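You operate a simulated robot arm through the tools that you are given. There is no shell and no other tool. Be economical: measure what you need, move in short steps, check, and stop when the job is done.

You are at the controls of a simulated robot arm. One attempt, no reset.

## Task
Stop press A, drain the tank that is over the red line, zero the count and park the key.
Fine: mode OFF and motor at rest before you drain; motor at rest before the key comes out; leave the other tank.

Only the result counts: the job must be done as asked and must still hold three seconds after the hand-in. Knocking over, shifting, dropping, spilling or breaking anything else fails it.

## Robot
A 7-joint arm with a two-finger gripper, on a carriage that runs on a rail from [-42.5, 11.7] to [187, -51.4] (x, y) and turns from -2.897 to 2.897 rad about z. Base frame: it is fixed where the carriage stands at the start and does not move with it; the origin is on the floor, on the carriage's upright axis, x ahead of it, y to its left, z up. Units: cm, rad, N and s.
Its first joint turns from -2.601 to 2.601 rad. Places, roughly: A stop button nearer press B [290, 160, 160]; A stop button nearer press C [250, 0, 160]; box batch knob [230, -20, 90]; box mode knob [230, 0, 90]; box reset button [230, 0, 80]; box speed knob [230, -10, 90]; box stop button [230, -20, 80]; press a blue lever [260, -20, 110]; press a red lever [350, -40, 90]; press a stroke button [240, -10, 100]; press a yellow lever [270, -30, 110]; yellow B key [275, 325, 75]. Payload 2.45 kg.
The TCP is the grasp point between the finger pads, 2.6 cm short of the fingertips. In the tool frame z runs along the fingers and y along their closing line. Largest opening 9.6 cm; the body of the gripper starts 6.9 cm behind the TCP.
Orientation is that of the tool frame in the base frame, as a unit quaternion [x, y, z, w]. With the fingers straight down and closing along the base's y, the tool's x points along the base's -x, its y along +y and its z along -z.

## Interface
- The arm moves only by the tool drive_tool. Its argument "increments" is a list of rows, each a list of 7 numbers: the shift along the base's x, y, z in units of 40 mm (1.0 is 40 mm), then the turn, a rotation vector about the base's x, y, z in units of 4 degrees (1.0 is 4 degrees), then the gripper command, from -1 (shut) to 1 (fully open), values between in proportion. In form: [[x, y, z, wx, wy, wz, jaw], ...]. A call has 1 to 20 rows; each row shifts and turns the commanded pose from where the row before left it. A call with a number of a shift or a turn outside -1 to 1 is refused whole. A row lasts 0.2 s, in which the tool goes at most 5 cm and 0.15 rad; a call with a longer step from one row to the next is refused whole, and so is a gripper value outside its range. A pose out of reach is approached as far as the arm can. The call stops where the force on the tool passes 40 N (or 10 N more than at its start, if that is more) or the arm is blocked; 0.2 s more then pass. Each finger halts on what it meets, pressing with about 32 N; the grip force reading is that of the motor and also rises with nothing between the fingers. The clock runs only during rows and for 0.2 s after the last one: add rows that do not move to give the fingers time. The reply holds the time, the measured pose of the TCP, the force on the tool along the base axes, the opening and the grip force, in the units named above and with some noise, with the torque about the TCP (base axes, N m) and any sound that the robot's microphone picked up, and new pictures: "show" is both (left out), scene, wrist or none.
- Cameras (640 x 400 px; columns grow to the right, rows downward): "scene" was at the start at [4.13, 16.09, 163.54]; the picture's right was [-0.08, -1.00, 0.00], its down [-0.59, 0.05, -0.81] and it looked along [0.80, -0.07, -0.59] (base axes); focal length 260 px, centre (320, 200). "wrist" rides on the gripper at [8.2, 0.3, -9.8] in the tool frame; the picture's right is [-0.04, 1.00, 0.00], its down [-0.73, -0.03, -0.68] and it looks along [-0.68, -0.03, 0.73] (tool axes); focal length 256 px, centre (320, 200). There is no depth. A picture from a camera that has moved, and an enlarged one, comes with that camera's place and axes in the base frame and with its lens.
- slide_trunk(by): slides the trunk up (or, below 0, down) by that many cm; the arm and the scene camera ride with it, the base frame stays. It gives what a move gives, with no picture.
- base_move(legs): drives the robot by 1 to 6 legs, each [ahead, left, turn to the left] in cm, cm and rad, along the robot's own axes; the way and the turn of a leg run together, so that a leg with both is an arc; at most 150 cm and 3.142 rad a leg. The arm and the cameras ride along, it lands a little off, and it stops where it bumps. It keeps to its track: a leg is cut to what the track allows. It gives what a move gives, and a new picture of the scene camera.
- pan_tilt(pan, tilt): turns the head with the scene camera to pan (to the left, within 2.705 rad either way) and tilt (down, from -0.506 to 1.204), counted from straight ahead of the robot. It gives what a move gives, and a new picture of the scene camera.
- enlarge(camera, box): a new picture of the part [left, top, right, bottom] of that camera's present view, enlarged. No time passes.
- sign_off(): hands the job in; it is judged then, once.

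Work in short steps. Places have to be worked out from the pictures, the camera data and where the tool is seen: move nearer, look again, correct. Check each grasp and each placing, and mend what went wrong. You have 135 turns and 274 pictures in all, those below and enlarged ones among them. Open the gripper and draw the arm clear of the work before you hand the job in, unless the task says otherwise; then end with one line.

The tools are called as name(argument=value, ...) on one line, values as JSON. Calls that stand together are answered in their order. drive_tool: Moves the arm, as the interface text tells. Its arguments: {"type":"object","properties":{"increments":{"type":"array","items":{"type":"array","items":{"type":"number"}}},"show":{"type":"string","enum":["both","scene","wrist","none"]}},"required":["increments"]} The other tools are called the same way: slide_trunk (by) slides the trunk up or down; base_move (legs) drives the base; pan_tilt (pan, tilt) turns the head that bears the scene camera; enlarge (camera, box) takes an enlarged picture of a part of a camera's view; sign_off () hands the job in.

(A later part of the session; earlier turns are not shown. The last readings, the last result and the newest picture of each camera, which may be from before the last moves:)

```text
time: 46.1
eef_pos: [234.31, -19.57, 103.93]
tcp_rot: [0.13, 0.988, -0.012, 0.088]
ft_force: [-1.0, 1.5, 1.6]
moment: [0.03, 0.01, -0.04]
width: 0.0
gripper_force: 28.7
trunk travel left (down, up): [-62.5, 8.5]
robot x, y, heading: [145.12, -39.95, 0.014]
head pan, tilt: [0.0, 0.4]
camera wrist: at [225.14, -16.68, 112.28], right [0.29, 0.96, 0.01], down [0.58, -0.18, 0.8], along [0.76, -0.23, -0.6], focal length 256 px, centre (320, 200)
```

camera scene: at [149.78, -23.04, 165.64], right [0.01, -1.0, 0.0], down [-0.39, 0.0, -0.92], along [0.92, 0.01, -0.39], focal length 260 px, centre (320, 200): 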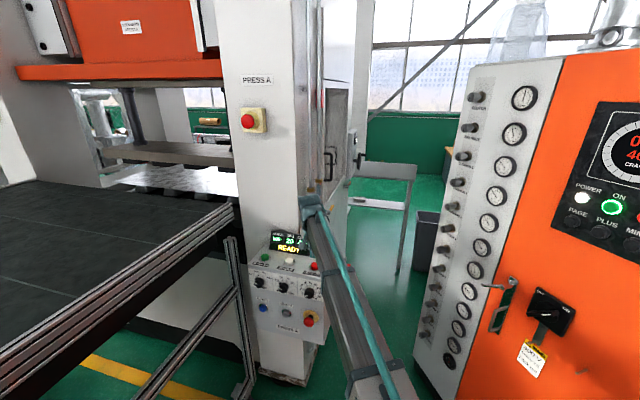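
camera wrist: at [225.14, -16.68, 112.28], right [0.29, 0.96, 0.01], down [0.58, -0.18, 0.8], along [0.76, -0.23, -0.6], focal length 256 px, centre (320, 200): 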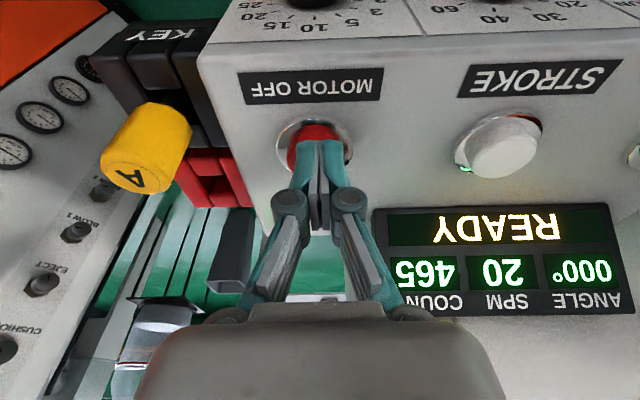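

Contact is just starting (force 1.6 N). I press a little deeper.

drive_tool(increments=[[0, 0, -0.1, 0, 0, 0, -1], [0, 0, -0.1, 0, 0, 0, -1], [0, 0, -0.1, 0, 0, 0, -1], [0, 0, 0, 0, 0, 0, -1]], show="wrist")

```text
time: 47.1
eef_pos: [234.41, -19.47, 103.4]
tcp_rot: [0.129, 0.987, -0.011, 0.093]
ft_force: [-6.3, -0.5, 19.5]
moment: [-0.07, 0.21, 0.0]
width: 0.6
gripper_force: 28.3
trunk travel left (down, up): [-62.5, 8.5]
robot x, y, heading: [145.16, -39.72, 0.006]
head pan, tilt: [0.0, 0.4]
heard: click
stopped in row 4: the force on the tool passed its limit at 42 N (the readings are from after the stop); the commanded pose is now the measured one
camera wrist: at [225.02, -16.7, 111.63], right [0.29, 0.96, 0.01], down [0.57, -0.18, 0.8], along [0.77, -0.23, -0.6], focal length 256 px, centre (320, 200)
```

wrist: 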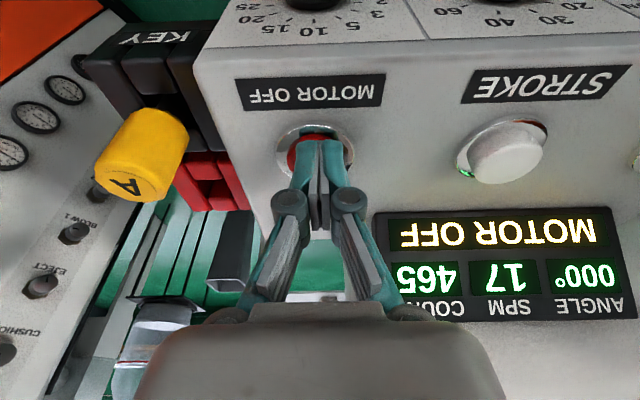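

MOTOR OFF clicked, SPM is running down. I rise and watch it.

drive_tool(increments=[[0, 0, 0.5, 0, 0, 0, -1], [-0.3, 0.08, 0.7, 0, 0, 0, -1], [-0.7, 0.19, 0.7, 0, 0, 0, -1], [-0.7, 0.19, 0, 0, 0, 0, -1], [-0.7, 0.19, 0, 0, 0, 0, -1], [0, 0, 0, 0, 0, 0, -1], [0, 0, 0, 0, 0, 0, -1], [0, 0, 0, 0, 0, 0, -1], [0, 0, 0, 0, 0, 0, -1], [0, 0, 0, 0, 0, 0, -1]], show="wrist")

enlarge(camera="wrist", box=[200, 90, 320, 220])

```text
time: 49.3
eef_pos: [225.03, -16.8, 110.81]
tcp_rot: [0.129, 0.987, -0.011, 0.091]
ft_force: [0.4, 0.0, -0.2]
moment: [-0.01, 0.02, 0.01]
width: 0.0
gripper_force: 28.7
trunk travel left (down, up): [-62.5, 8.5]
robot x, y, heading: [145.39, -39.83, 0.005]
head pan, tilt: [0.0, 0.4]
camera wrist: at [215.71, -14.04, 118.92], right [0.29, 0.96, 0.01], down [0.57, -0.18, 0.8], along [0.77, -0.23, -0.6], focal length 256 px, centre (320, 200)
```

wrist: 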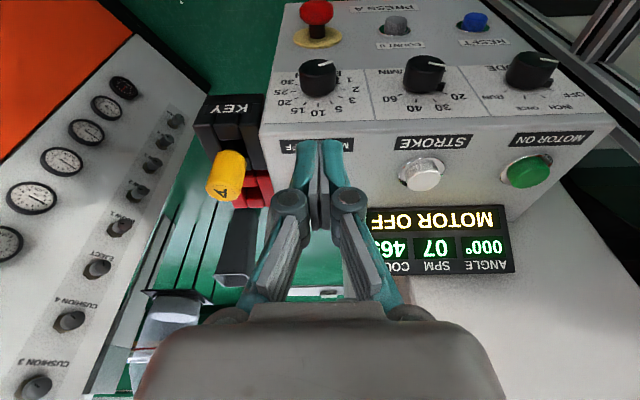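

```text
3.08 times, centred on (260, 155) of wrist
camera zoom: at [215.71, -14.04, 118.92], right [0.29, 0.96, 0.01], down [0.57, -0.18, 0.8], along [0.77, -0.23, -0.6], focal length 788 px, centre (505, 338)
```

zoom: 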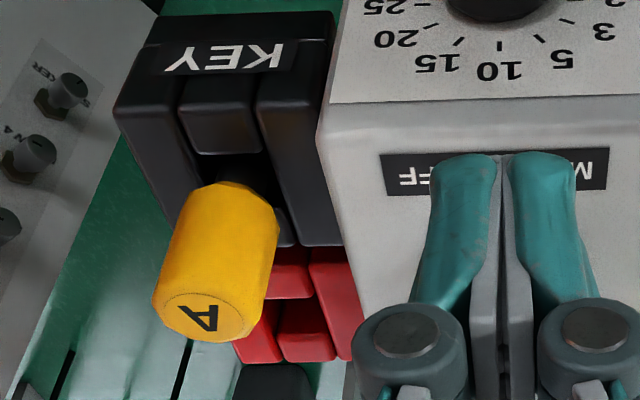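

SPM is 07 and falling. Meanwhile I swing the tool horizontal to face the COUNT 0 button (about (233.5,-7,76.4)).

drive_tool(increments=[[-0.3, 0.17, -0.43, -0.265, -0.964, 0, -1], [-0.3, 0.17, -0.43, -0.265, -0.964, 0, -1], [-0.3, 0.17, -0.43, -0.265, -0.964, 0, -1], [-0.3, 0.17, -0.43, -0.265, -0.964, 0, -1], [-0.3, 0.17, -0.43, -0.265, -0.964, 0, -1], [-0.3, 0.17, -0.43, -0.265, -0.964, 0, -1], [0, 0.17, -0.43, -0.265, -0.964, 0, -1], [0, 0.17, -0.43, -0.265, -0.964, 0, -1], [0, 0.17, -0.43, -0.265, -0.964, 0, -1], [0, 0.17, -0.43, -0.265, -0.964, 0, -1], [0, 0.17, -0.43, -0.265, -0.964, 0, -1], [0, 0.17, -0.43, -0.265, -0.964, 0, -1], [0, 0.17, -0.43, -0.265, -0.964, 0, -1], [0, 0.17, -0.43, -0.265, -0.964, 0, -1], [0, 0.17, -0.43, -0.265, -0.964, 0, -1], [0, 0.17, -0.43, -0.265, -0.964, 0, -1], [0, 0.17, -0.43, -0.265, -0.964, 0, -1], [0, 0.17, -0.43, -0.265, -0.964, 0, -1], [0, 0.17, -0.43, -0.265, -0.964, 0, -1], [0, 0.17, -0.43, -0.265, -0.964, 0, -1]])

```text
time: 53.5
eef_pos: [217.88, -3.2, 76.34]
tcp_rot: [0.089, 0.698, -0.096, 0.704]
ft_force: [0.7, 0.2, -0.1]
moment: [-0.01, 0.05, 0.01]
width: 0.0
gripper_force: 28.5
trunk travel left (down, up): [-62.5, 8.5]
robot x, y, heading: [145.2, -39.67, 0.007]
head pan, tilt: [0.0, 0.4]
camera scene: at [149.78, -23.03, 165.63], right [0.01, -1.0, 0.0], down [-0.39, 0.0, -0.92], along [0.92, 0.01, -0.39], focal length 260 px, centre (320, 200)
camera wrist: at [208.59, -0.5, 68.02], right [0.26, 0.97, 0.03], down [-0.67, 0.16, 0.73], along [0.7, -0.21, 0.69], focal length 256 px, centre (320, 200)
```

scene: 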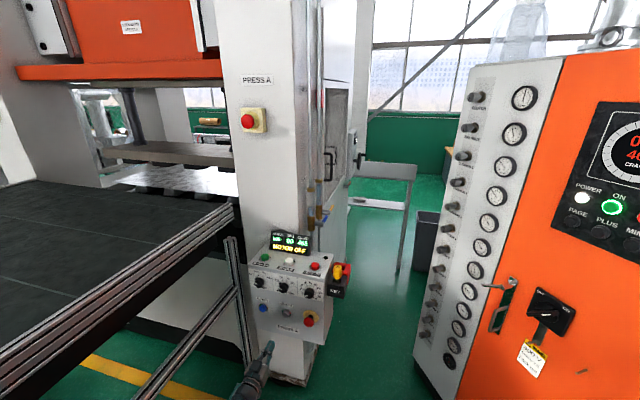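
wrist: 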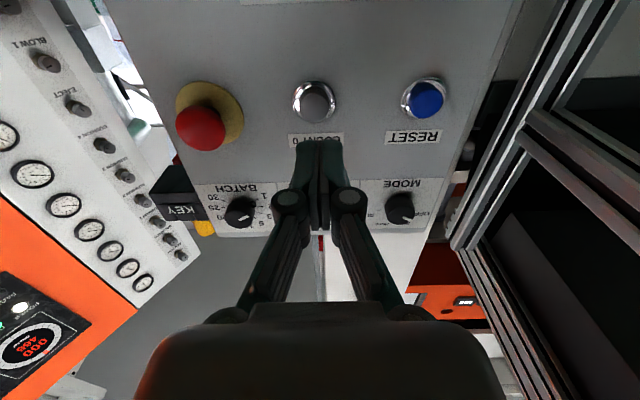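

COUNT 0 triangulates to (232.5,-7.8,78.2). I correct, approach and check the display.

drive_tool(increments=[[-0.04, -0.145, 0.46, 0, 0, 0, -1], [0.69, -0.19, 0, 0, 0, 0, -1], [0.69, -0.19, 0, 0, 0, 0, -1], [0.69, -0.19, 0, 0, 0, 0, -1], [0.6, -0.165, 0, 0, 0, 0, -1]])

enlarge(camera="scene", box=[240, 220, 360, 350])

```text
time: 54.7
eef_pos: [228.33, -6.77, 78.09]
tcp_rot: [0.09, 0.697, -0.097, 0.704]
ft_force: [1.2, -0.7, 0.1]
moment: [-0.01, 0.01, 0.01]
width: 0.0
gripper_force: 28.4
trunk travel left (down, up): [-62.5, 8.5]
robot x, y, heading: [145.19, -40.09, 0.009]
head pan, tilt: [0.0, 0.4]
camera scene: at [149.78, -23.05, 165.63], right [0.01, -1.0, 0.0], down [-0.39, 0.0, -0.92], along [0.92, 0.01, -0.39], focal length 260 px, centre (320, 200)
camera wrist: at [219.11, -4.01, 69.92], right [0.26, 0.96, 0.03], down [-0.67, 0.16, 0.73], along [0.7, -0.21, 0.69], focal length 256 px, centre (320, 200)
```

scene: 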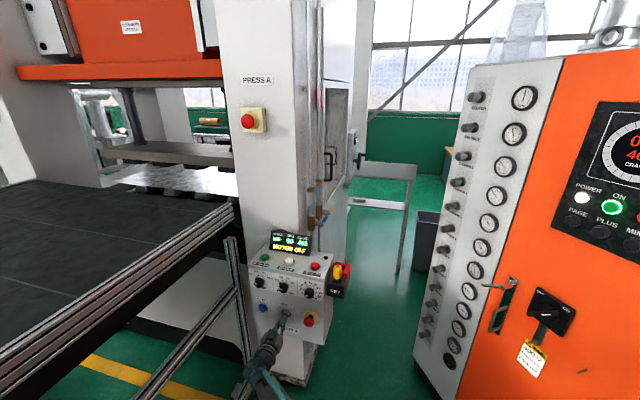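
wrist: 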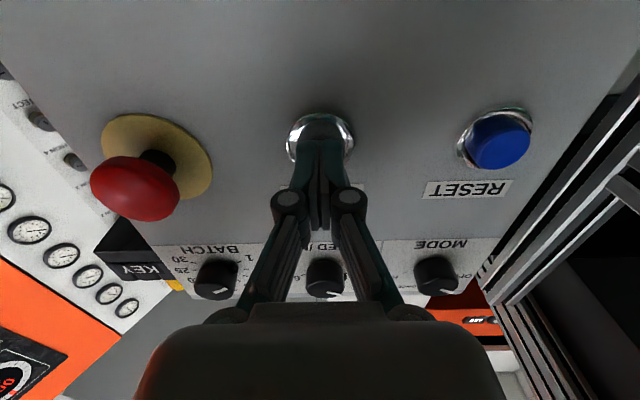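

```text
3.08 times, centred on (300, 285) of scene
camera zoom: at [149.78, -23.05, 165.63], right [0.01, -1.0, 0.0], down [-0.39, 0.0, -0.92], along [0.92, 0.01, -0.39], focal length 800 px, centre (382, -62)
```

zoom: 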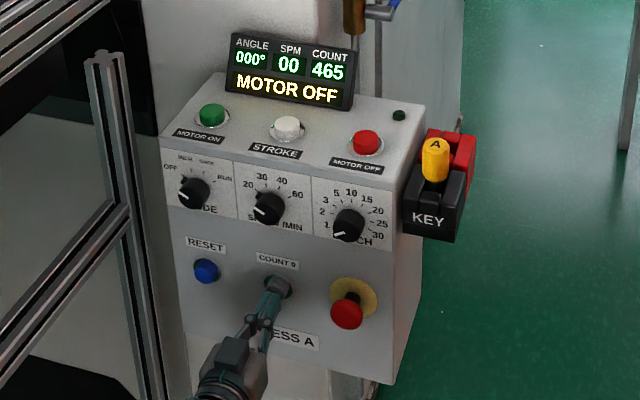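

SPM 00, motor lamp out: at rest. The tip is right in front of COUNT 0; I push in small steps.

drive_tool(increments=[[0.145, -0.04, 0.02, 0, 0, 0, -1], [0.145, -0.04, 0, 0, 0, 0, -1], [0.145, -0.04, 0, 0, 0, 0, -1], [0.1, -0.027, 0, 0, 0, 0, -1], [0.1, -0.027, 0, 0, 0, 0, -1], [0.1, -0.027, 0, 0, 0, 0, -1], [0, 0, 0, 0, 0, 0, -1]])

enlarge(camera="scene", box=[240, 220, 360, 350])

```text
time: 55.6
eef_pos: [229.72, -7.16, 78.22]
tcp_rot: [0.088, 0.699, -0.094, 0.704]
ft_force: [-12.6, 1.4, 2.3]
moment: [-0.09, -0.05, -0.08]
width: 0.61
gripper_force: 28.7
trunk travel left (down, up): [-62.5, 8.5]
robot x, y, heading: [145.43, -39.93, 0.006]
head pan, tilt: [0.0, 0.4]
heard: click
stopped in row 4: the force on the tool passed its limit at 45 N (the readings are from after the stop); the commanded pose is now the measured one
camera scene: at [149.52, -23.05, 165.66], right [0.01, -1.0, 0.0], down [-0.39, 0.0, -0.92], along [0.92, 0.01, -0.39], focal length 260 px, centre (320, 200)
camera wrist: at [220.34, -4.34, 70.02], right [0.26, 0.97, 0.03], down [-0.67, 0.15, 0.73], along [0.7, -0.21, 0.68], focal length 256 px, centre (320, 200)
```

scene: 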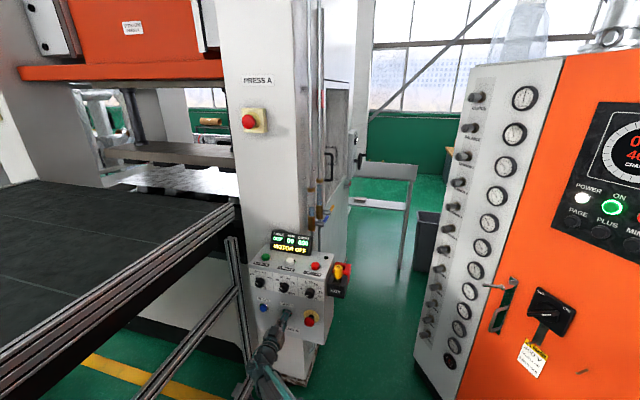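
wrist: 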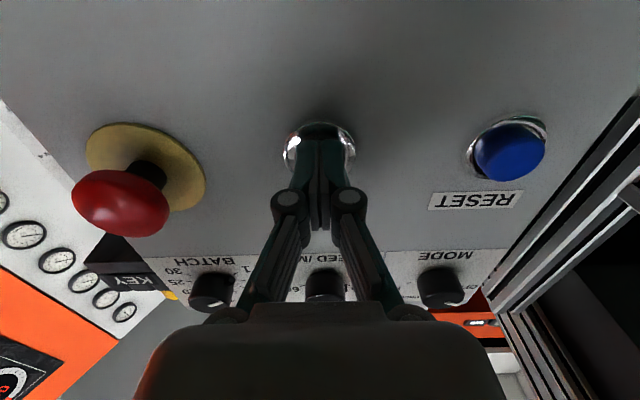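

```text
3.08 times, centred on (300, 285) of scene
camera zoom: at [149.52, -23.05, 165.66], right [0.01, -1.0, 0.0], down [-0.39, 0.0, -0.92], along [0.92, 0.01, -0.39], focal length 800 px, centre (382, -62)
```

zoom: 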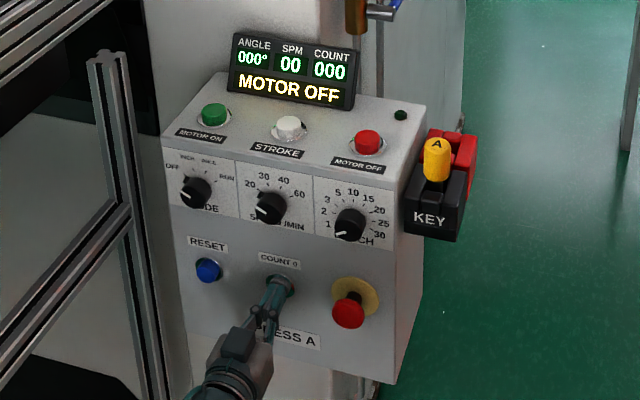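

COUNT 000. I back off, rise and pitch down again toward the key area.

drive_tool(increments=[[-0.7, 0.19, 0, 0, 0, 0, -1], [-0.7, 0.19, 0, 0, 0, 0, -1], [-0.7, 0.19, 0, 0, 0, 0, -1], [-0.3, 0.08, 0.4, 0, 0, 0, -1], [0, 0, 0.9, 0.265, 0.964, 0, -1], [0, 0, 0.9, 0.265, 0.964, 0, -1], [0, 0, 0.9, 0.265, 0.964, 0, -1], [0, 0, 0.9, 0.265, 0.964, 0, -1], [0, 0, 0.9, 0.265, 0.964, 0, -1], [0, 0, 0.9, 0.265, 0.964, 0, -1], [0, 0, 0.9, 0.265, 0.964, 0, -1], [0, 0, 0.9, 0.265, 0.964, 0, -1], [0, 0, 0.9, 0.265, 0.964, 0, -1], [0, 0, 0.9, 0.265, 0.964, 0, -1], [0, 0, 0.9, 0.265, 0.964, 0, -1], [0, 0, 0.5, 0.265, 0.964, 0, -1], [0, 0, 0.3, 0.265, 0.964, 0, -1], [0, 0, 0, 0.265, 0.964, 0, -1], [0, 0, 0, 0.265, 0.964, 0, -1]], show="none")

drive_tool(increments=[[0, -0.9, 0, 0.265, 0.964, 0, 0.3], [0, -0.9, 0, 0.265, 0.964, 0, 0.3], [0, -0.9, 0, 0.265, 0.964, 0, 0.3], [0, -0.9, 0, 0.265, 0.964, 0, 0.3], [0, -0.9, 0, 0.265, 0.964, 0, 0.3], [0, -0.9, 0, 0.265, 0.964, 0, 0.3], [0.4, -0.5, 0, 0.265, 0.964, 0, 0.3], [0.4, -0.5, 0, 0.13, 0.48, 0, 0.3]], show="wrist")

```text
time: 59.6
eef_pos: [220.34, -4.67, 122.53]
tcp_rot: [0.124, 0.957, -0.033, 0.26]
ft_force: [-0.1, 0.1, 0.6]
moment: [-0.01, -0.01, 0.03]
width: 0.0
gripper_force: 28.6
trunk travel left (down, up): [-62.5, 8.5]
robot x, y, heading: [145.26, -40.06, 0.007]
head pan, tilt: [0.0, 0.4]
```

```text
time: 61.4
eef_pos: [223.31, -30.35, 122.62]
tcp_rot: [0.13, 0.992, 0.003, 0.003]
ft_force: [0.2, 0.0, -0.5]
moment: [-0.02, 0.0, -0.01]
width: 6.24
gripper_force: 0.3
trunk travel left (down, up): [-62.5, 8.5]
robot x, y, heading: [145.42, -40.33, 0.01]
head pan, tilt: [0.0, 0.4]
camera wrist: at [215.65, -27.92, 132.34], right [0.3, 0.96, 0.01], down [0.7, -0.22, 0.68], along [0.65, -0.2, -0.73], focal length 256 px, centre (320, 200)
```

wrist: 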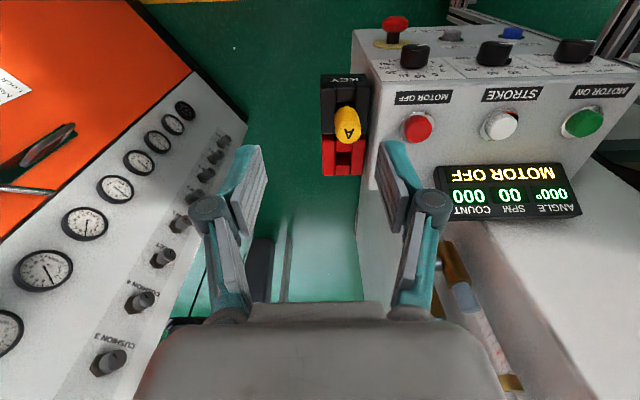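

enlarge(camera="wrist", box=[300, 60, 400, 200])

pan_tilt(pan=-0.05, tilt=0.6)

enlarge(camera="scene", box=[300, 180, 380, 260])

```text
2.86 times, centred on (350, 130) of wrist
camera zoom: at [215.65, -27.92, 132.34], right [0.3, 0.96, 0.01], down [0.7, -0.22, 0.68], along [0.65, -0.2, -0.73], focal length 731 px, centre (234, 400)
```

zoom: 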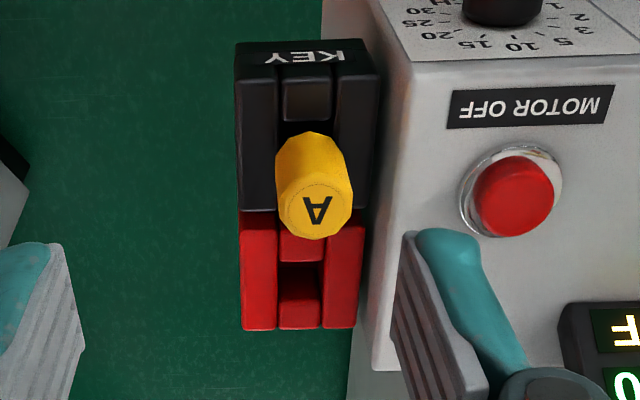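

```text
time: 62.2
eef_pos: [223.47, -30.3, 122.47]
tcp_rot: [0.13, 0.992, 0.003, 0.003]
ft_force: [0.2, -0.1, -0.6]
moment: [0.01, 0.0, 0.01]
width: 6.24
gripper_force: 0.0
trunk travel left (down, up): [-62.5, 8.5]
robot x, y, heading: [145.34, -39.66, 0.008]
head pan, tilt: [-0.051, 0.6]
camera scene: at [149.25, -23.47, 163.82], right [-0.04, -1.0, 0.0], down [-0.56, 0.02, -0.83], along [0.82, -0.03, -0.56], focal length 260 px, centre (320, 200)
```

scene: 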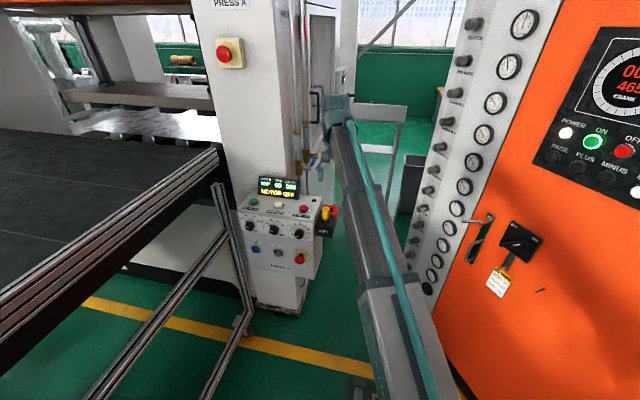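

```text
5.00 times, centred on (340, 220) of scene
camera zoom: at [149.25, -23.47, 163.82], right [-0.04, -1.0, 0.0], down [-0.56, 0.02, -0.83], along [0.82, -0.03, -0.56], focal length 1300 px, centre (220, 100)
```

zoom: 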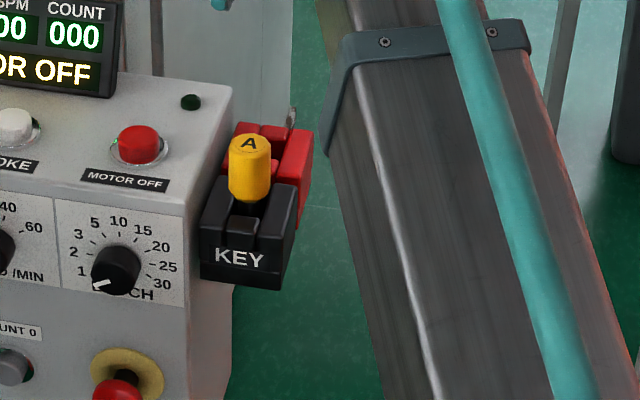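

Parking socket hole in the red block is about 8.0 cm further along the panel normal than the key (key axis ≈(232,-29.1), hole ≈(239.7,-31.3)). I move over the key with a 4.6 cm opening.

drive_tool(increments=[[0.7, 0.1, -0.5, 0, 0, 0, -0.04], [0.7, 0.1, -0.6, 0, 0, 0, -0.04], [0.73, 0.1, -0.7, 0, 0, 0, -0.04], [0, 0, -0.7, 0, 0, 0, -0.04], [0, 0, -0.6, 0, 0, 0, -0.04]], show="wrist")

enlarge(camera="wrist", box=[240, 20, 400, 160])

enlarge(camera="scene", box=[290, 170, 370, 250])

```text
time: 63.4
eef_pos: [232.06, -29.01, 110.02]
tcp_rot: [0.13, 0.991, 0.002, 0.003]
ft_force: [0.2, -0.3, -0.4]
moment: [-0.02, -0.02, 0.01]
width: 4.6
gripper_force: 0.1
trunk travel left (down, up): [-62.5, 8.5]
robot x, y, heading: [145.23, -39.96, 0.009]
head pan, tilt: [-0.051, 0.6]
camera wrist: at [224.2, -26.62, 119.88], right [0.3, 0.96, 0.01], down [0.7, -0.22, 0.68], along [0.65, -0.2, -0.73], focal length 256 px, centre (320, 200)
```

wrist: 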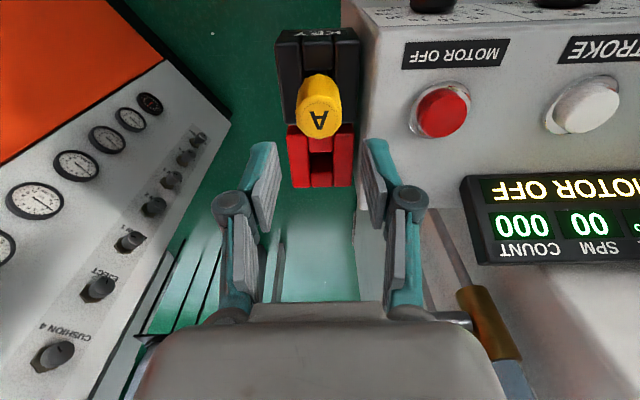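

```text
2.86 times, centred on (320, 90) of wrist
camera zoom: at [224.2, -26.62, 119.88], right [0.3, 0.96, 0.01], down [0.7, -0.22, 0.68], along [0.65, -0.2, -0.73], focal length 731 px, centre (320, 514)
```

zoom: 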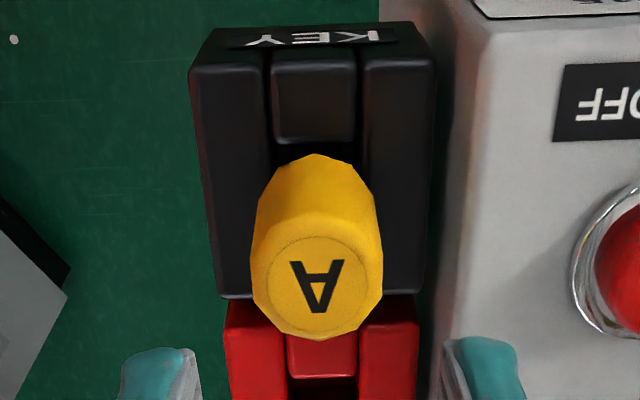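

```text
5.00 times, centred on (330, 210) of scene
camera zoom: at [149.26, -23.48, 163.81], right [-0.04, -1.0, 0.0], down [-0.56, 0.02, -0.83], along [0.82, -0.03, -0.56], focal length 1300 px, centre (270, 150)
```

zoom: 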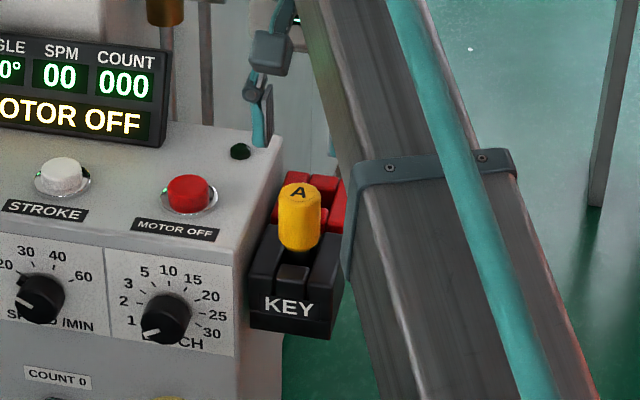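

Centered over the key. I descend to TCP z≈102.5 (tips about level with the box top) and close.

drive_tool(increments=[[0, 0, -0.6, 0, 0, 0, -0.04], [0, 0, -0.6, 0, 0, 0, -0.04], [0, 0, -0.68, 0, 0, 0, -0.04], [0, 0, 0, 0, 0, 0, -1], [0, 0, 0, 0, 0, 0, -1], [0, 0, 0, 0, 0, 0, -1]])

enlarge(camera="wrist", box=[240, 60, 400, 220])

```text
time: 64.8
eef_pos: [232.13, -28.87, 102.64]
tcp_rot: [0.129, 0.992, 0.002, 0.003]
ft_force: [0.5, -0.4, -1.0]
moment: [0.02, 0.01, 0.0]
width: 3.27
gripper_force: 32.2
trunk travel left (down, up): [-62.5, 8.5]
robot x, y, heading: [144.97, -40.06, 0.012]
head pan, tilt: [-0.051, 0.6]
camera scene: at [149.25, -23.47, 163.81], right [-0.04, -1.0, 0.0], down [-0.56, 0.02, -0.83], along [0.82, -0.03, -0.56], focal length 260 px, centre (320, 200)
camera wrist: at [224.18, -26.56, 112.38], right [0.3, 0.96, 0.01], down [0.7, -0.22, 0.68], along [0.65, -0.2, -0.73], focal length 256 px, centre (320, 200)
```

scene: 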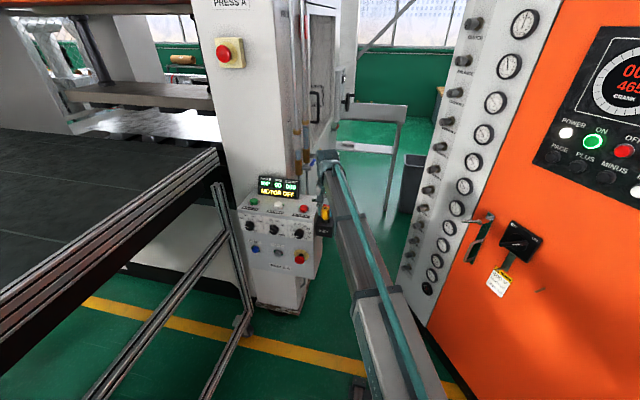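
wrist: 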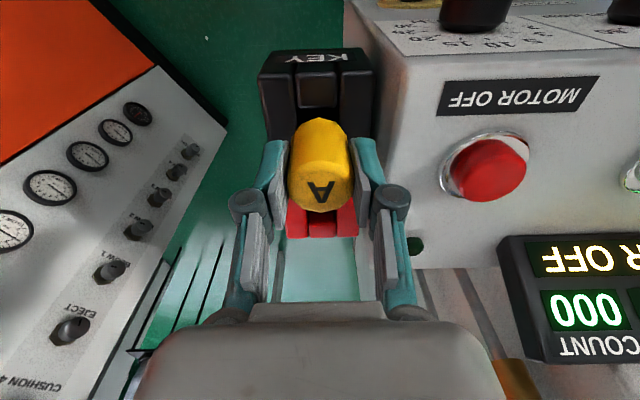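

```text
2.50 times, centred on (320, 140) of wrist
camera zoom: at [224.18, -26.56, 112.38], right [0.3, 0.96, 0.01], down [0.7, -0.22, 0.68], along [0.65, -0.2, -0.73], focal length 640 px, centre (320, 350)
```

zoom: 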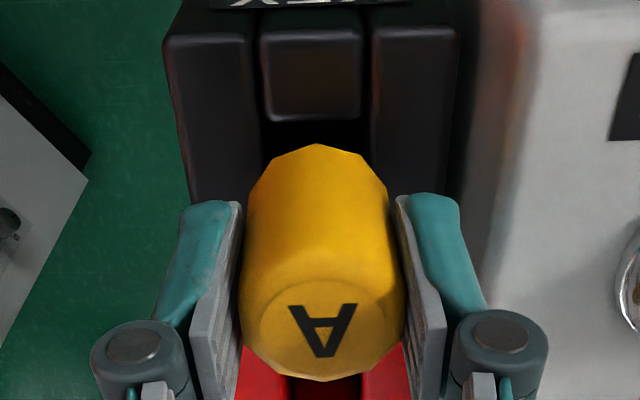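

The key head is held (3.27 cm). I lift straight up in small steps.

drive_tool(increments=[[0, 0, 0.2, 0, 0, 0, -1], [0, 0, 0.2, 0, 0, 0, -1], [0, 0, 0.3, 0, 0, 0, -1], [0, 0, 0.4, 0, 0, 0, -1], [0, 0, 0.4, 0, 0, 0, -1], [0, 0, 0.4, 0, 0, 0, -1]])

enlarge(camera="scene", box=[290, 160, 370, 250])

enlarge(camera="wrist", box=[240, 20, 400, 220])

```text
time: 66.2
eef_pos: [231.95, -28.95, 110.2]
tcp_rot: [0.129, 0.992, 0.002, 0.003]
ft_force: [0.0, -0.7, -2.0]
moment: [0.0, 0.0, 0.03]
width: 3.27
gripper_force: 32.1
trunk travel left (down, up): [-62.5, 8.5]
robot x, y, heading: [145.26, -40.41, 0.008]
head pan, tilt: [-0.051, 0.6]
camera scene: at [149.24, -23.47, 163.81], right [-0.04, -1.0, 0.0], down [-0.56, 0.02, -0.83], along [0.82, -0.03, -0.56], focal length 260 px, centre (320, 200)
camera wrist: at [224.12, -26.57, 119.99], right [0.3, 0.96, 0.01], down [0.7, -0.22, 0.68], along [0.65, -0.2, -0.73], focal length 256 px, centre (320, 200)
```

scene: 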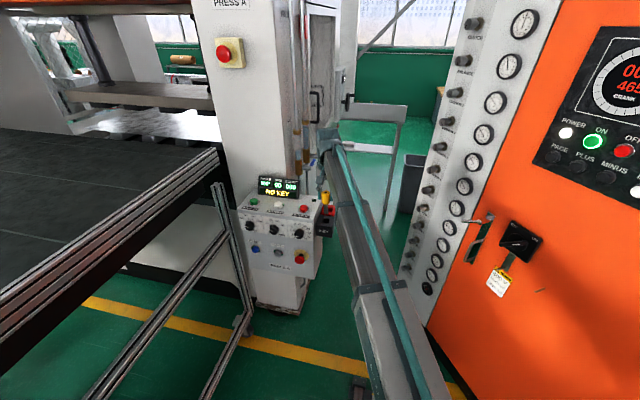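
wrist: 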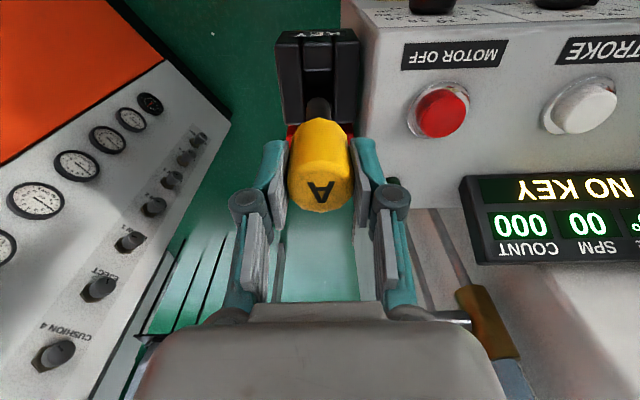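

```text
4.44 times, centred on (330, 205) of scene
camera zoom: at [149.24, -23.47, 163.81], right [-0.04, -1.0, 0.0], down [-0.56, 0.02, -0.83], along [0.82, -0.03, -0.56], focal length 1155 px, centre (276, 178)
```

zoom: 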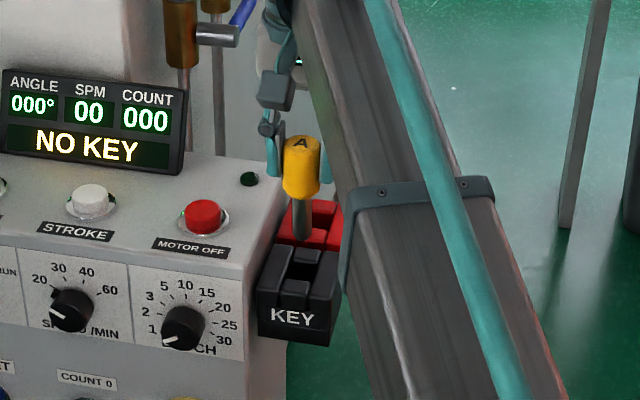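

```text
2.00 times, centred on (320, 120) of wrist
camera zoom: at [224.12, -26.57, 119.99], right [0.3, 0.96, 0.01], down [0.7, -0.22, 0.68], along [0.65, -0.2, -0.73], focal length 512 px, centre (320, 360)
```

zoom: 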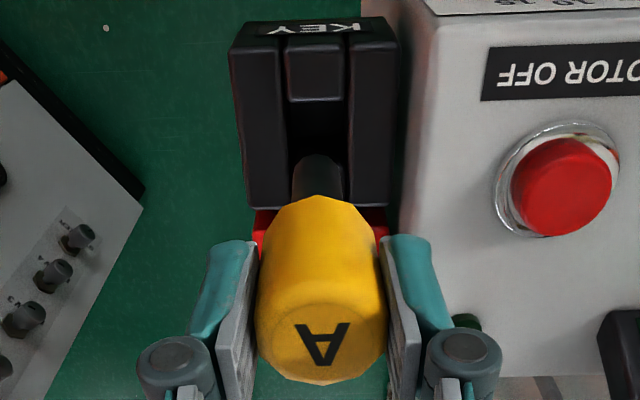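

Display: NO KEY; the key is out cleanly. I shift 8.0 cm along the normal to be over the red parking socket and check.

drive_tool(increments=[[0.64, -0.175, 0, 0, 0, 0, -1], [0.64, -0.175, 0, 0, 0, 0, -1], [0.65, -0.18, 0, 0, 0, 0, -1], [0, 0, 0, 0, 0, 0, -1]])

enlarge(camera="scene", box=[290, 150, 370, 240])

enlarge(camera="wrist", box=[240, 20, 400, 220])

```text
time: 67.2
eef_pos: [239.7, -31.18, 110.22]
tcp_rot: [0.13, 0.992, 0.003, 0.003]
ft_force: [0.1, -0.9, -1.9]
moment: [-0.01, -0.03, 0.04]
width: 3.33
gripper_force: 32.3
trunk travel left (down, up): [-62.5, 8.5]
robot x, y, heading: [145.34, -40.11, 0.011]
head pan, tilt: [-0.051, 0.6]
camera scene: at [149.24, -23.48, 163.81], right [-0.04, -1.0, 0.0], down [-0.56, 0.02, -0.83], along [0.82, -0.03, -0.56], focal length 260 px, centre (320, 200)
camera wrist: at [231.93, -28.75, 119.99], right [0.3, 0.96, 0.01], down [0.7, -0.22, 0.68], along [0.65, -0.2, -0.73], focal length 256 px, centre (320, 200)
```

scene: 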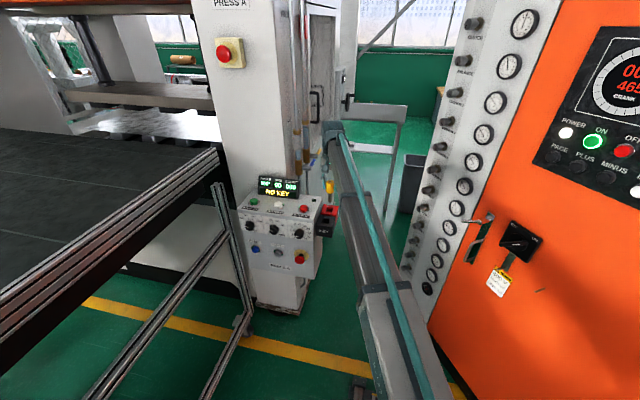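
wrist: 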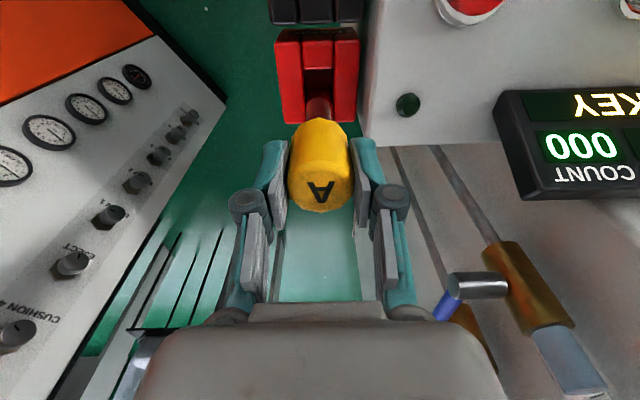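

```text
4.44 times, centred on (330, 195) of scene
camera zoom: at [149.24, -23.48, 163.81], right [-0.04, -1.0, 0.0], down [-0.56, 0.02, -0.83], along [0.82, -0.03, -0.56], focal length 1155 px, centre (276, 222)
```

zoom: 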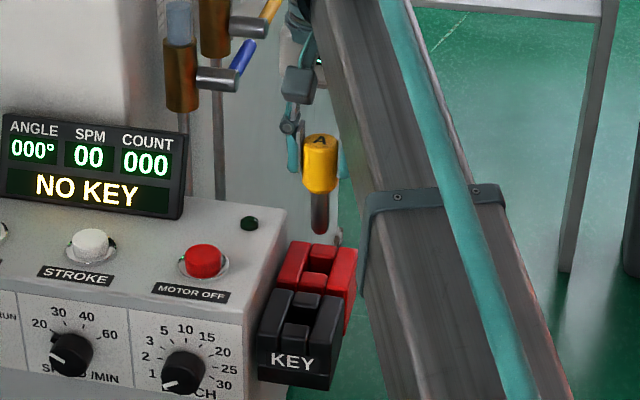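

```text
2.00 times, centred on (320, 120) of wrist
camera zoom: at [231.93, -28.75, 119.99], right [0.3, 0.96, 0.01], down [0.7, -0.22, 0.68], along [0.65, -0.2, -0.73], focal length 512 px, centre (320, 360)
```

zoom: 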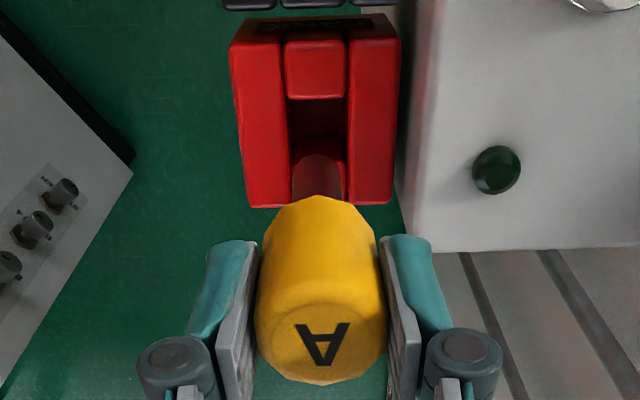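

The red block appears exactly where the black one was relative to the camera, so alignment and height match. I lower 7.5 cm in steps.

drive_tool(increments=[[0, 0, -0.4, 0, 0, 0, -1], [0, 0, -0.3, 0, 0, 0, -1], [0, 0, -0.3, 0, 0, 0, -1], [0, 0, -0.25, 0, 0, 0, -1], [0, 0, -0.25, 0, 0, 0, -1], [0, 0, -0.2, 0, 0, 0, -1], [0, 0, -0.1, 0, 0, 0, -1]])

enlarge(camera="scene", box=[290, 150, 370, 240])

```text
time: 68.8
eef_pos: [239.71, -31.11, 102.97]
tcp_rot: [0.129, 0.992, 0.002, 0.002]
ft_force: [-0.3, 0.5, -1.4]
moment: [-0.03, 0.01, -0.04]
width: 3.28
gripper_force: 32.4
trunk travel left (down, up): [-62.5, 8.5]
robot x, y, heading: [144.97, -39.95, 0.007]
head pan, tilt: [-0.051, 0.6]
camera scene: at [149.25, -23.47, 163.81], right [-0.04, -1.0, 0.0], down [-0.56, 0.02, -0.83], along [0.82, -0.03, -0.56], focal length 260 px, centre (320, 200)
camera wrist: at [231.87, -28.75, 112.8], right [0.3, 0.96, 0.01], down [0.7, -0.22, 0.68], along [0.65, -0.2, -0.73], focal length 256 px, centre (320, 200)
```

scene: 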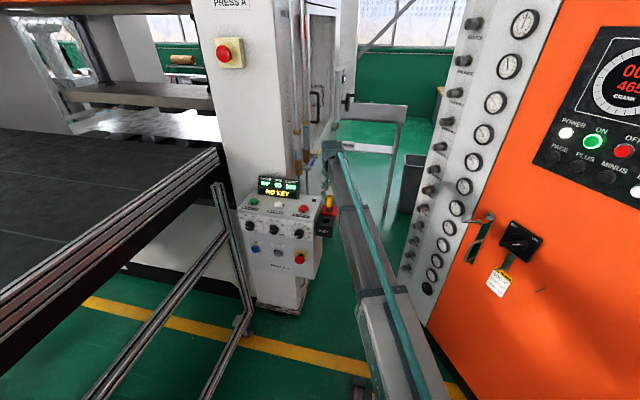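
wrist: 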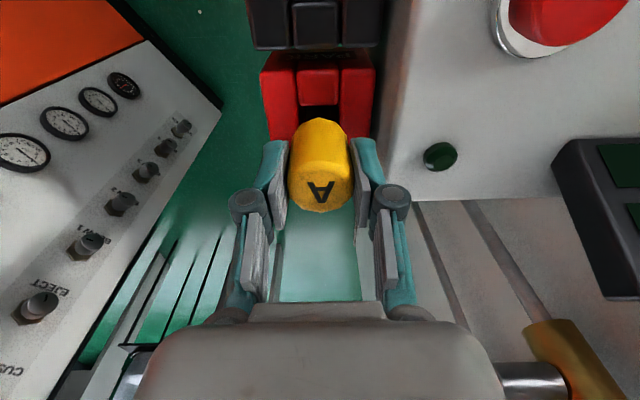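

```text
4.44 times, centred on (330, 195) of scene
camera zoom: at [149.25, -23.47, 163.81], right [-0.04, -1.0, 0.0], down [-0.56, 0.02, -0.83], along [0.82, -0.03, -0.56], focal length 1155 px, centre (276, 222)
```

zoom: 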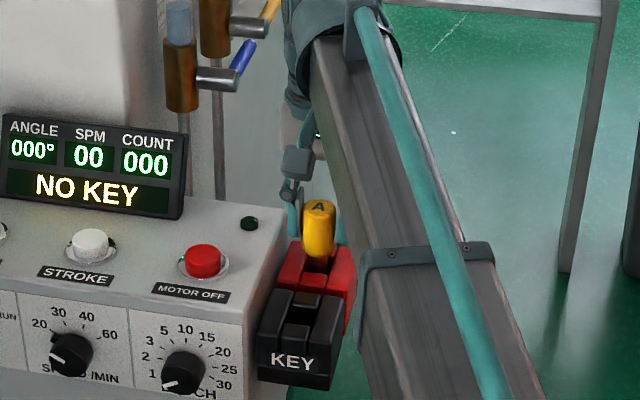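

The key is going in freely. I press the last few millimetres until it seats.

drive_tool(increments=[[0, 0, -0.08, 0, 0, 0, -1], [0, 0, -0.05, 0, 0, 0, -1], [0, 0, -0.05, 0, 0, 0, -1], [0, 0, 0, 0, 0, 0, -1]], show="none")

```text
time: 69.8
eef_pos: [239.64, -31.14, 102.56]
tcp_rot: [0.13, 0.991, 0.002, 0.005]
ft_force: [2.2, 0.2, 15.4]
moment: [-0.01, -0.28, -0.02]
width: 3.3
gripper_force: 31.6
trunk travel left (down, up): [-62.5, 8.5]
robot x, y, heading: [145.39, -39.85, 0.015]
head pan, tilt: [-0.051, 0.6]
```

Seated (15 N at the same height as before). I release and rise.

drive_tool(increments=[[0, 0, 0, 0, 0, 0, -0.04], [0, 0, 0, 0, 0, 0, -0.04], [0, 0, 0.5, 0, 0, 0, -0.04], [0, 0, 0.8, 0, 0, 0, -0.04], [0, 0, 0.9, 0, 0, 0, -0.04], [0, 0, 0.9, 0, 0, 0, -0.04], [0, 0, 0.9, 0, 0, 0, -0.04]])

enlarge(camera="scene", box=[290, 150, 370, 240])

enlarge(camera="wrist", box=[260, 40, 380, 160])

```text
time: 71.4
eef_pos: [239.67, -30.98, 118.44]
tcp_rot: [0.129, 0.992, 0.002, 0.003]
ft_force: [0.0, -0.4, -0.1]
moment: [-0.03, 0.02, 0.03]
width: 4.6
gripper_force: 0.1
trunk travel left (down, up): [-62.5, 8.5]
robot x, y, heading: [145.34, -39.8, 0.012]
head pan, tilt: [-0.051, 0.6]
camera scene: at [149.21, -23.48, 163.81], right [-0.04, -1.0, 0.0], down [-0.56, 0.02, -0.83], along [0.82, -0.03, -0.56], focal length 260 px, centre (320, 200)
camera wrist: at [231.82, -28.71, 128.17], right [0.3, 0.96, 0.01], down [0.7, -0.22, 0.68], along [0.65, -0.2, -0.73], focal length 256 px, centre (320, 200)
```

scene: 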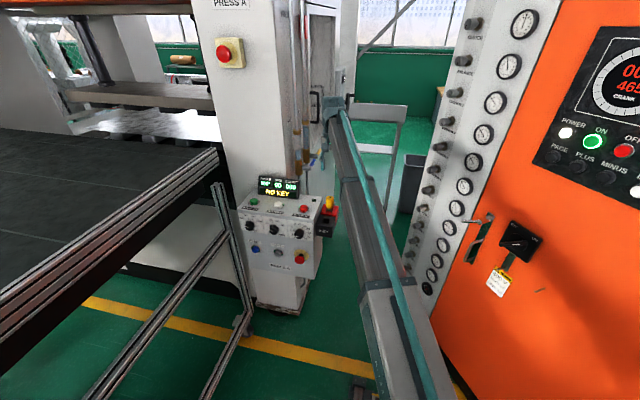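
wrist: 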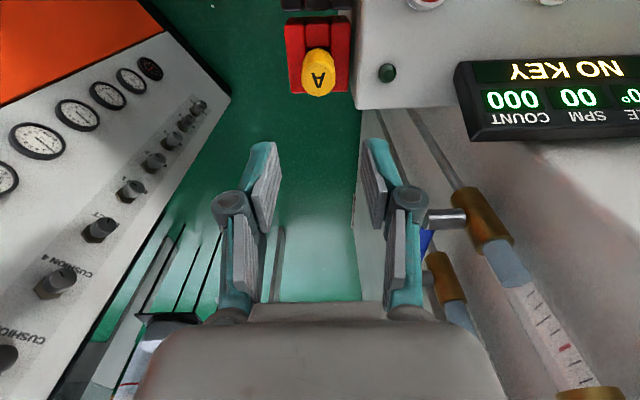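

```text
4.44 times, centred on (330, 195) of scene
camera zoom: at [149.21, -23.48, 163.81], right [-0.04, -1.0, 0.0], down [-0.56, 0.02, -0.83], along [0.82, -0.03, -0.56], focal length 1155 px, centre (276, 222)
```

zoom: 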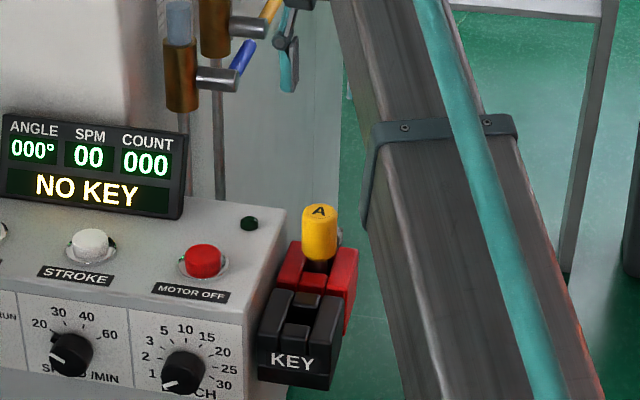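

```text
3.33 times, centred on (320, 100) of wrist
camera zoom: at [231.82, -28.71, 128.17], right [0.3, 0.96, 0.01], down [0.7, -0.22, 0.68], along [0.65, -0.2, -0.73], focal length 853 px, centre (320, 533)
```

zoom: 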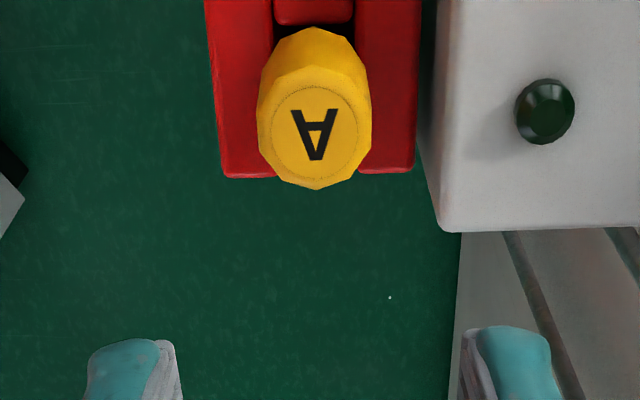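

Key A is parked in the red socket. Next the tank 2 drain: I pull the arm out to the right, yaw it 76° left to face the press's side.

drive_tool(increments=[[-0.3, -0.9, 0.3, 0, 0, 0, -1], [-0.3, -0.9, 0, 0, 0, 0, -1], [0, -0.9, 0, 0, 0, 1, -1], [0, -0.9, 0, 0, 0, 1, -1], [0, -0.5, 0, 0, 0, 1, -1], [0, 0, 0, 0, 0, 1, -1], [0, 0, 0, 0, 0, 1, -1], [0, 0, 0, 0, 0, 1, -1], [0, 0, 0, 0, 0, 1, -1], [0, 0, 0, 0, 0, 1, -1], [0, 0, 0, 0, 0, 1, -1], [0, 0, 0, 0, 0, 1, -1], [0, 0, 0, 0, 0, 1, -1], [0, 0, 0, 0, 0, 1, -1], [0, 0, 0, 0, 0, 1, -1], [0, 0, 0, 0, 0, 1, -1], [0, 0, 0, 0, 0, 1, -1], [0, 0, 0, 0, 0, 1, -1], [0, 0, 0, 0, 0, 1, -1], [0, 0, 0, 0, 0, 1, -1]], show="none")

base_move(legs=[[38, -10.4, 0]])

```text
time: 75.6
eef_pos: [237.22, -47.5, 119.47]
tcp_rot: [-0.479, 0.878, 0.004, 0.0]
ft_force: [-0.4, 1.0, 0.0]
moment: [0.03, 0.01, -0.03]
width: 0.0
gripper_force: 28.8
trunk travel left (down, up): [-62.5, 8.5]
robot x, y, heading: [145.17, -39.75, 0.011]
head pan, tilt: [-0.051, 0.6]
```

```text
time: 78.0
eef_pos: [275.28, -58.02, 119.35]
tcp_rot: [-0.477, 0.879, 0.004, 0.0]
ft_force: [1.1, 0.1, -0.1]
moment: [0.01, 0.05, -0.03]
width: 0.0
gripper_force: 28.5
trunk travel left (down, up): [-62.5, 8.5]
robot x, y, heading: [183.01, -50.46, 0.009]
head pan, tilt: [-0.051, 0.6]
camera scene: at [187.25, -33.92, 163.81], right [-0.04, -1.0, 0.0], down [-0.56, 0.02, -0.82], along [0.82, -0.03, -0.57], focal length 260 px, centre (320, 200)
```

scene: 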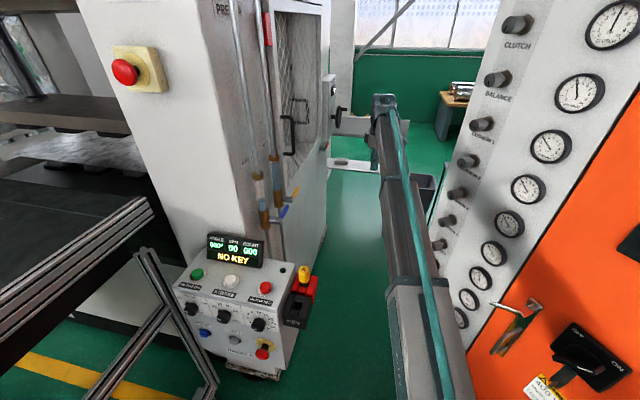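

I complete the yaw and pitch up 45° so the wrist camera looks level at the valves.

drive_tool(increments=[[0, 0, 0, 0, 0, 0.9, -1], [0, 0, 0, 0, 0, 0.9, -1], [0, 0, 0, 0, 0, 0.9, -1], [0, 0, 0, 0, 0, 0.9, -1], [0, 0, 0, 0, 0, 0.9, -1], [0, 0, 0, 0.964, -0.265, 0, -1], [0, 0, 0, 0.964, -0.265, 0, -1], [0, 0, 0, 0.964, -0.265, 0, -1], [0, 0, 0, 0.964, -0.265, 0, -1], [0, 0, 0, 0.964, -0.265, 0, -1], [0, 0, 0, 0.964, -0.265, 0, -1], [0, 0, 0, 0.964, -0.265, 0, -1], [0, 0, 0, 0.964, -0.265, 0, -1], [0, 0, 0, 0.964, -0.265, 0, -1], [0, 0, 0, 0.964, -0.265, 0, -1], [0, 0, 0, 0.964, -0.265, 0, -1]], show="wrist")

enlarge(camera="wrist", box=[200, 80, 440, 260])

enlarge(camera="scene", box=[240, 140, 320, 250])

```text
time: 81.4
eef_pos: [275.28, -58.02, 119.32]
tcp_rot: [-0.565, 0.733, 0.231, 0.3]
ft_force: [-0.2, 1.0, -0.2]
moment: [0.0, 0.02, 0.0]
width: 0.05
gripper_force: 28.8
trunk travel left (down, up): [-62.5, 8.5]
robot x, y, heading: [183.11, -50.36, 0.007]
head pan, tilt: [-0.051, 0.6]
camera wrist: at [271.69, -70.22, 120.74], right [-0.96, 0.28, 0.03], down [0.04, 0.04, 1.0], along [0.28, 0.96, -0.05], focal length 256 px, centre (320, 200)
```

wrist: 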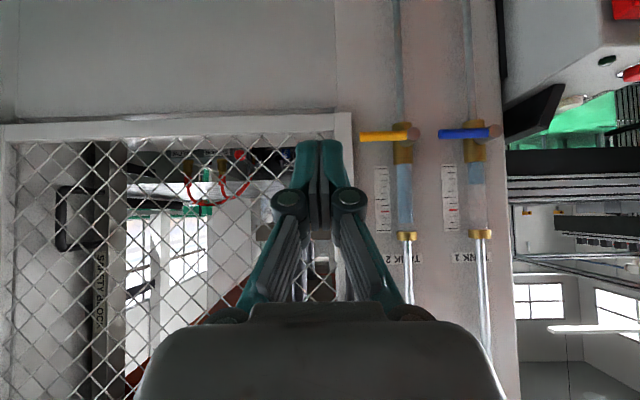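

```text
2.22 times, centred on (320, 170) of wrist
camera zoom: at [271.69, -70.22, 120.74], right [-0.96, 0.28, 0.03], down [0.04, 0.04, 1.0], along [0.28, 0.96, -0.05], focal length 569 px, centre (320, 267)
```

zoom: 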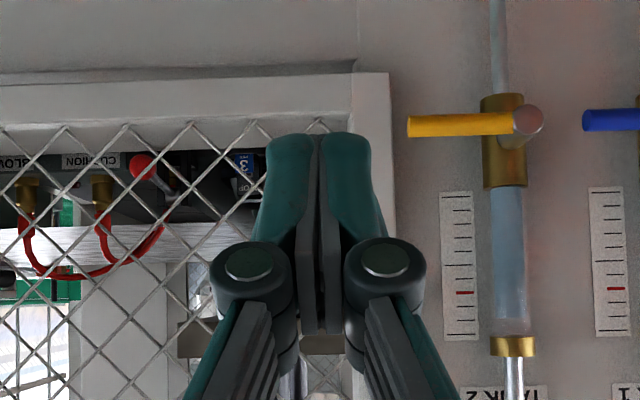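

```text
3.64 times, centred on (280, 195) of scene
camera zoom: at [187.19, -33.92, 163.81], right [-0.04, -1.0, 0.0], down [-0.56, 0.02, -0.83], along [0.82, -0.03, -0.56], focal length 945 px, centre (466, 218)
```

zoom: 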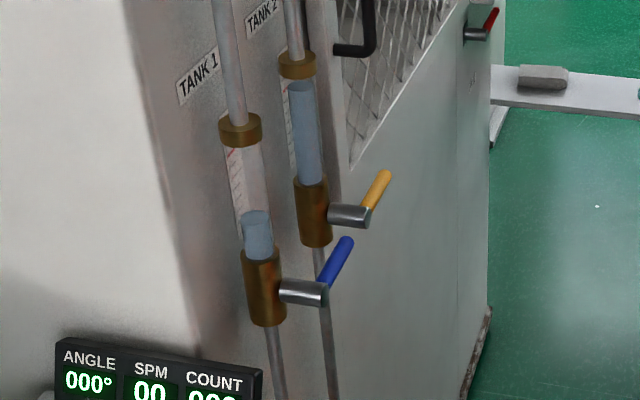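

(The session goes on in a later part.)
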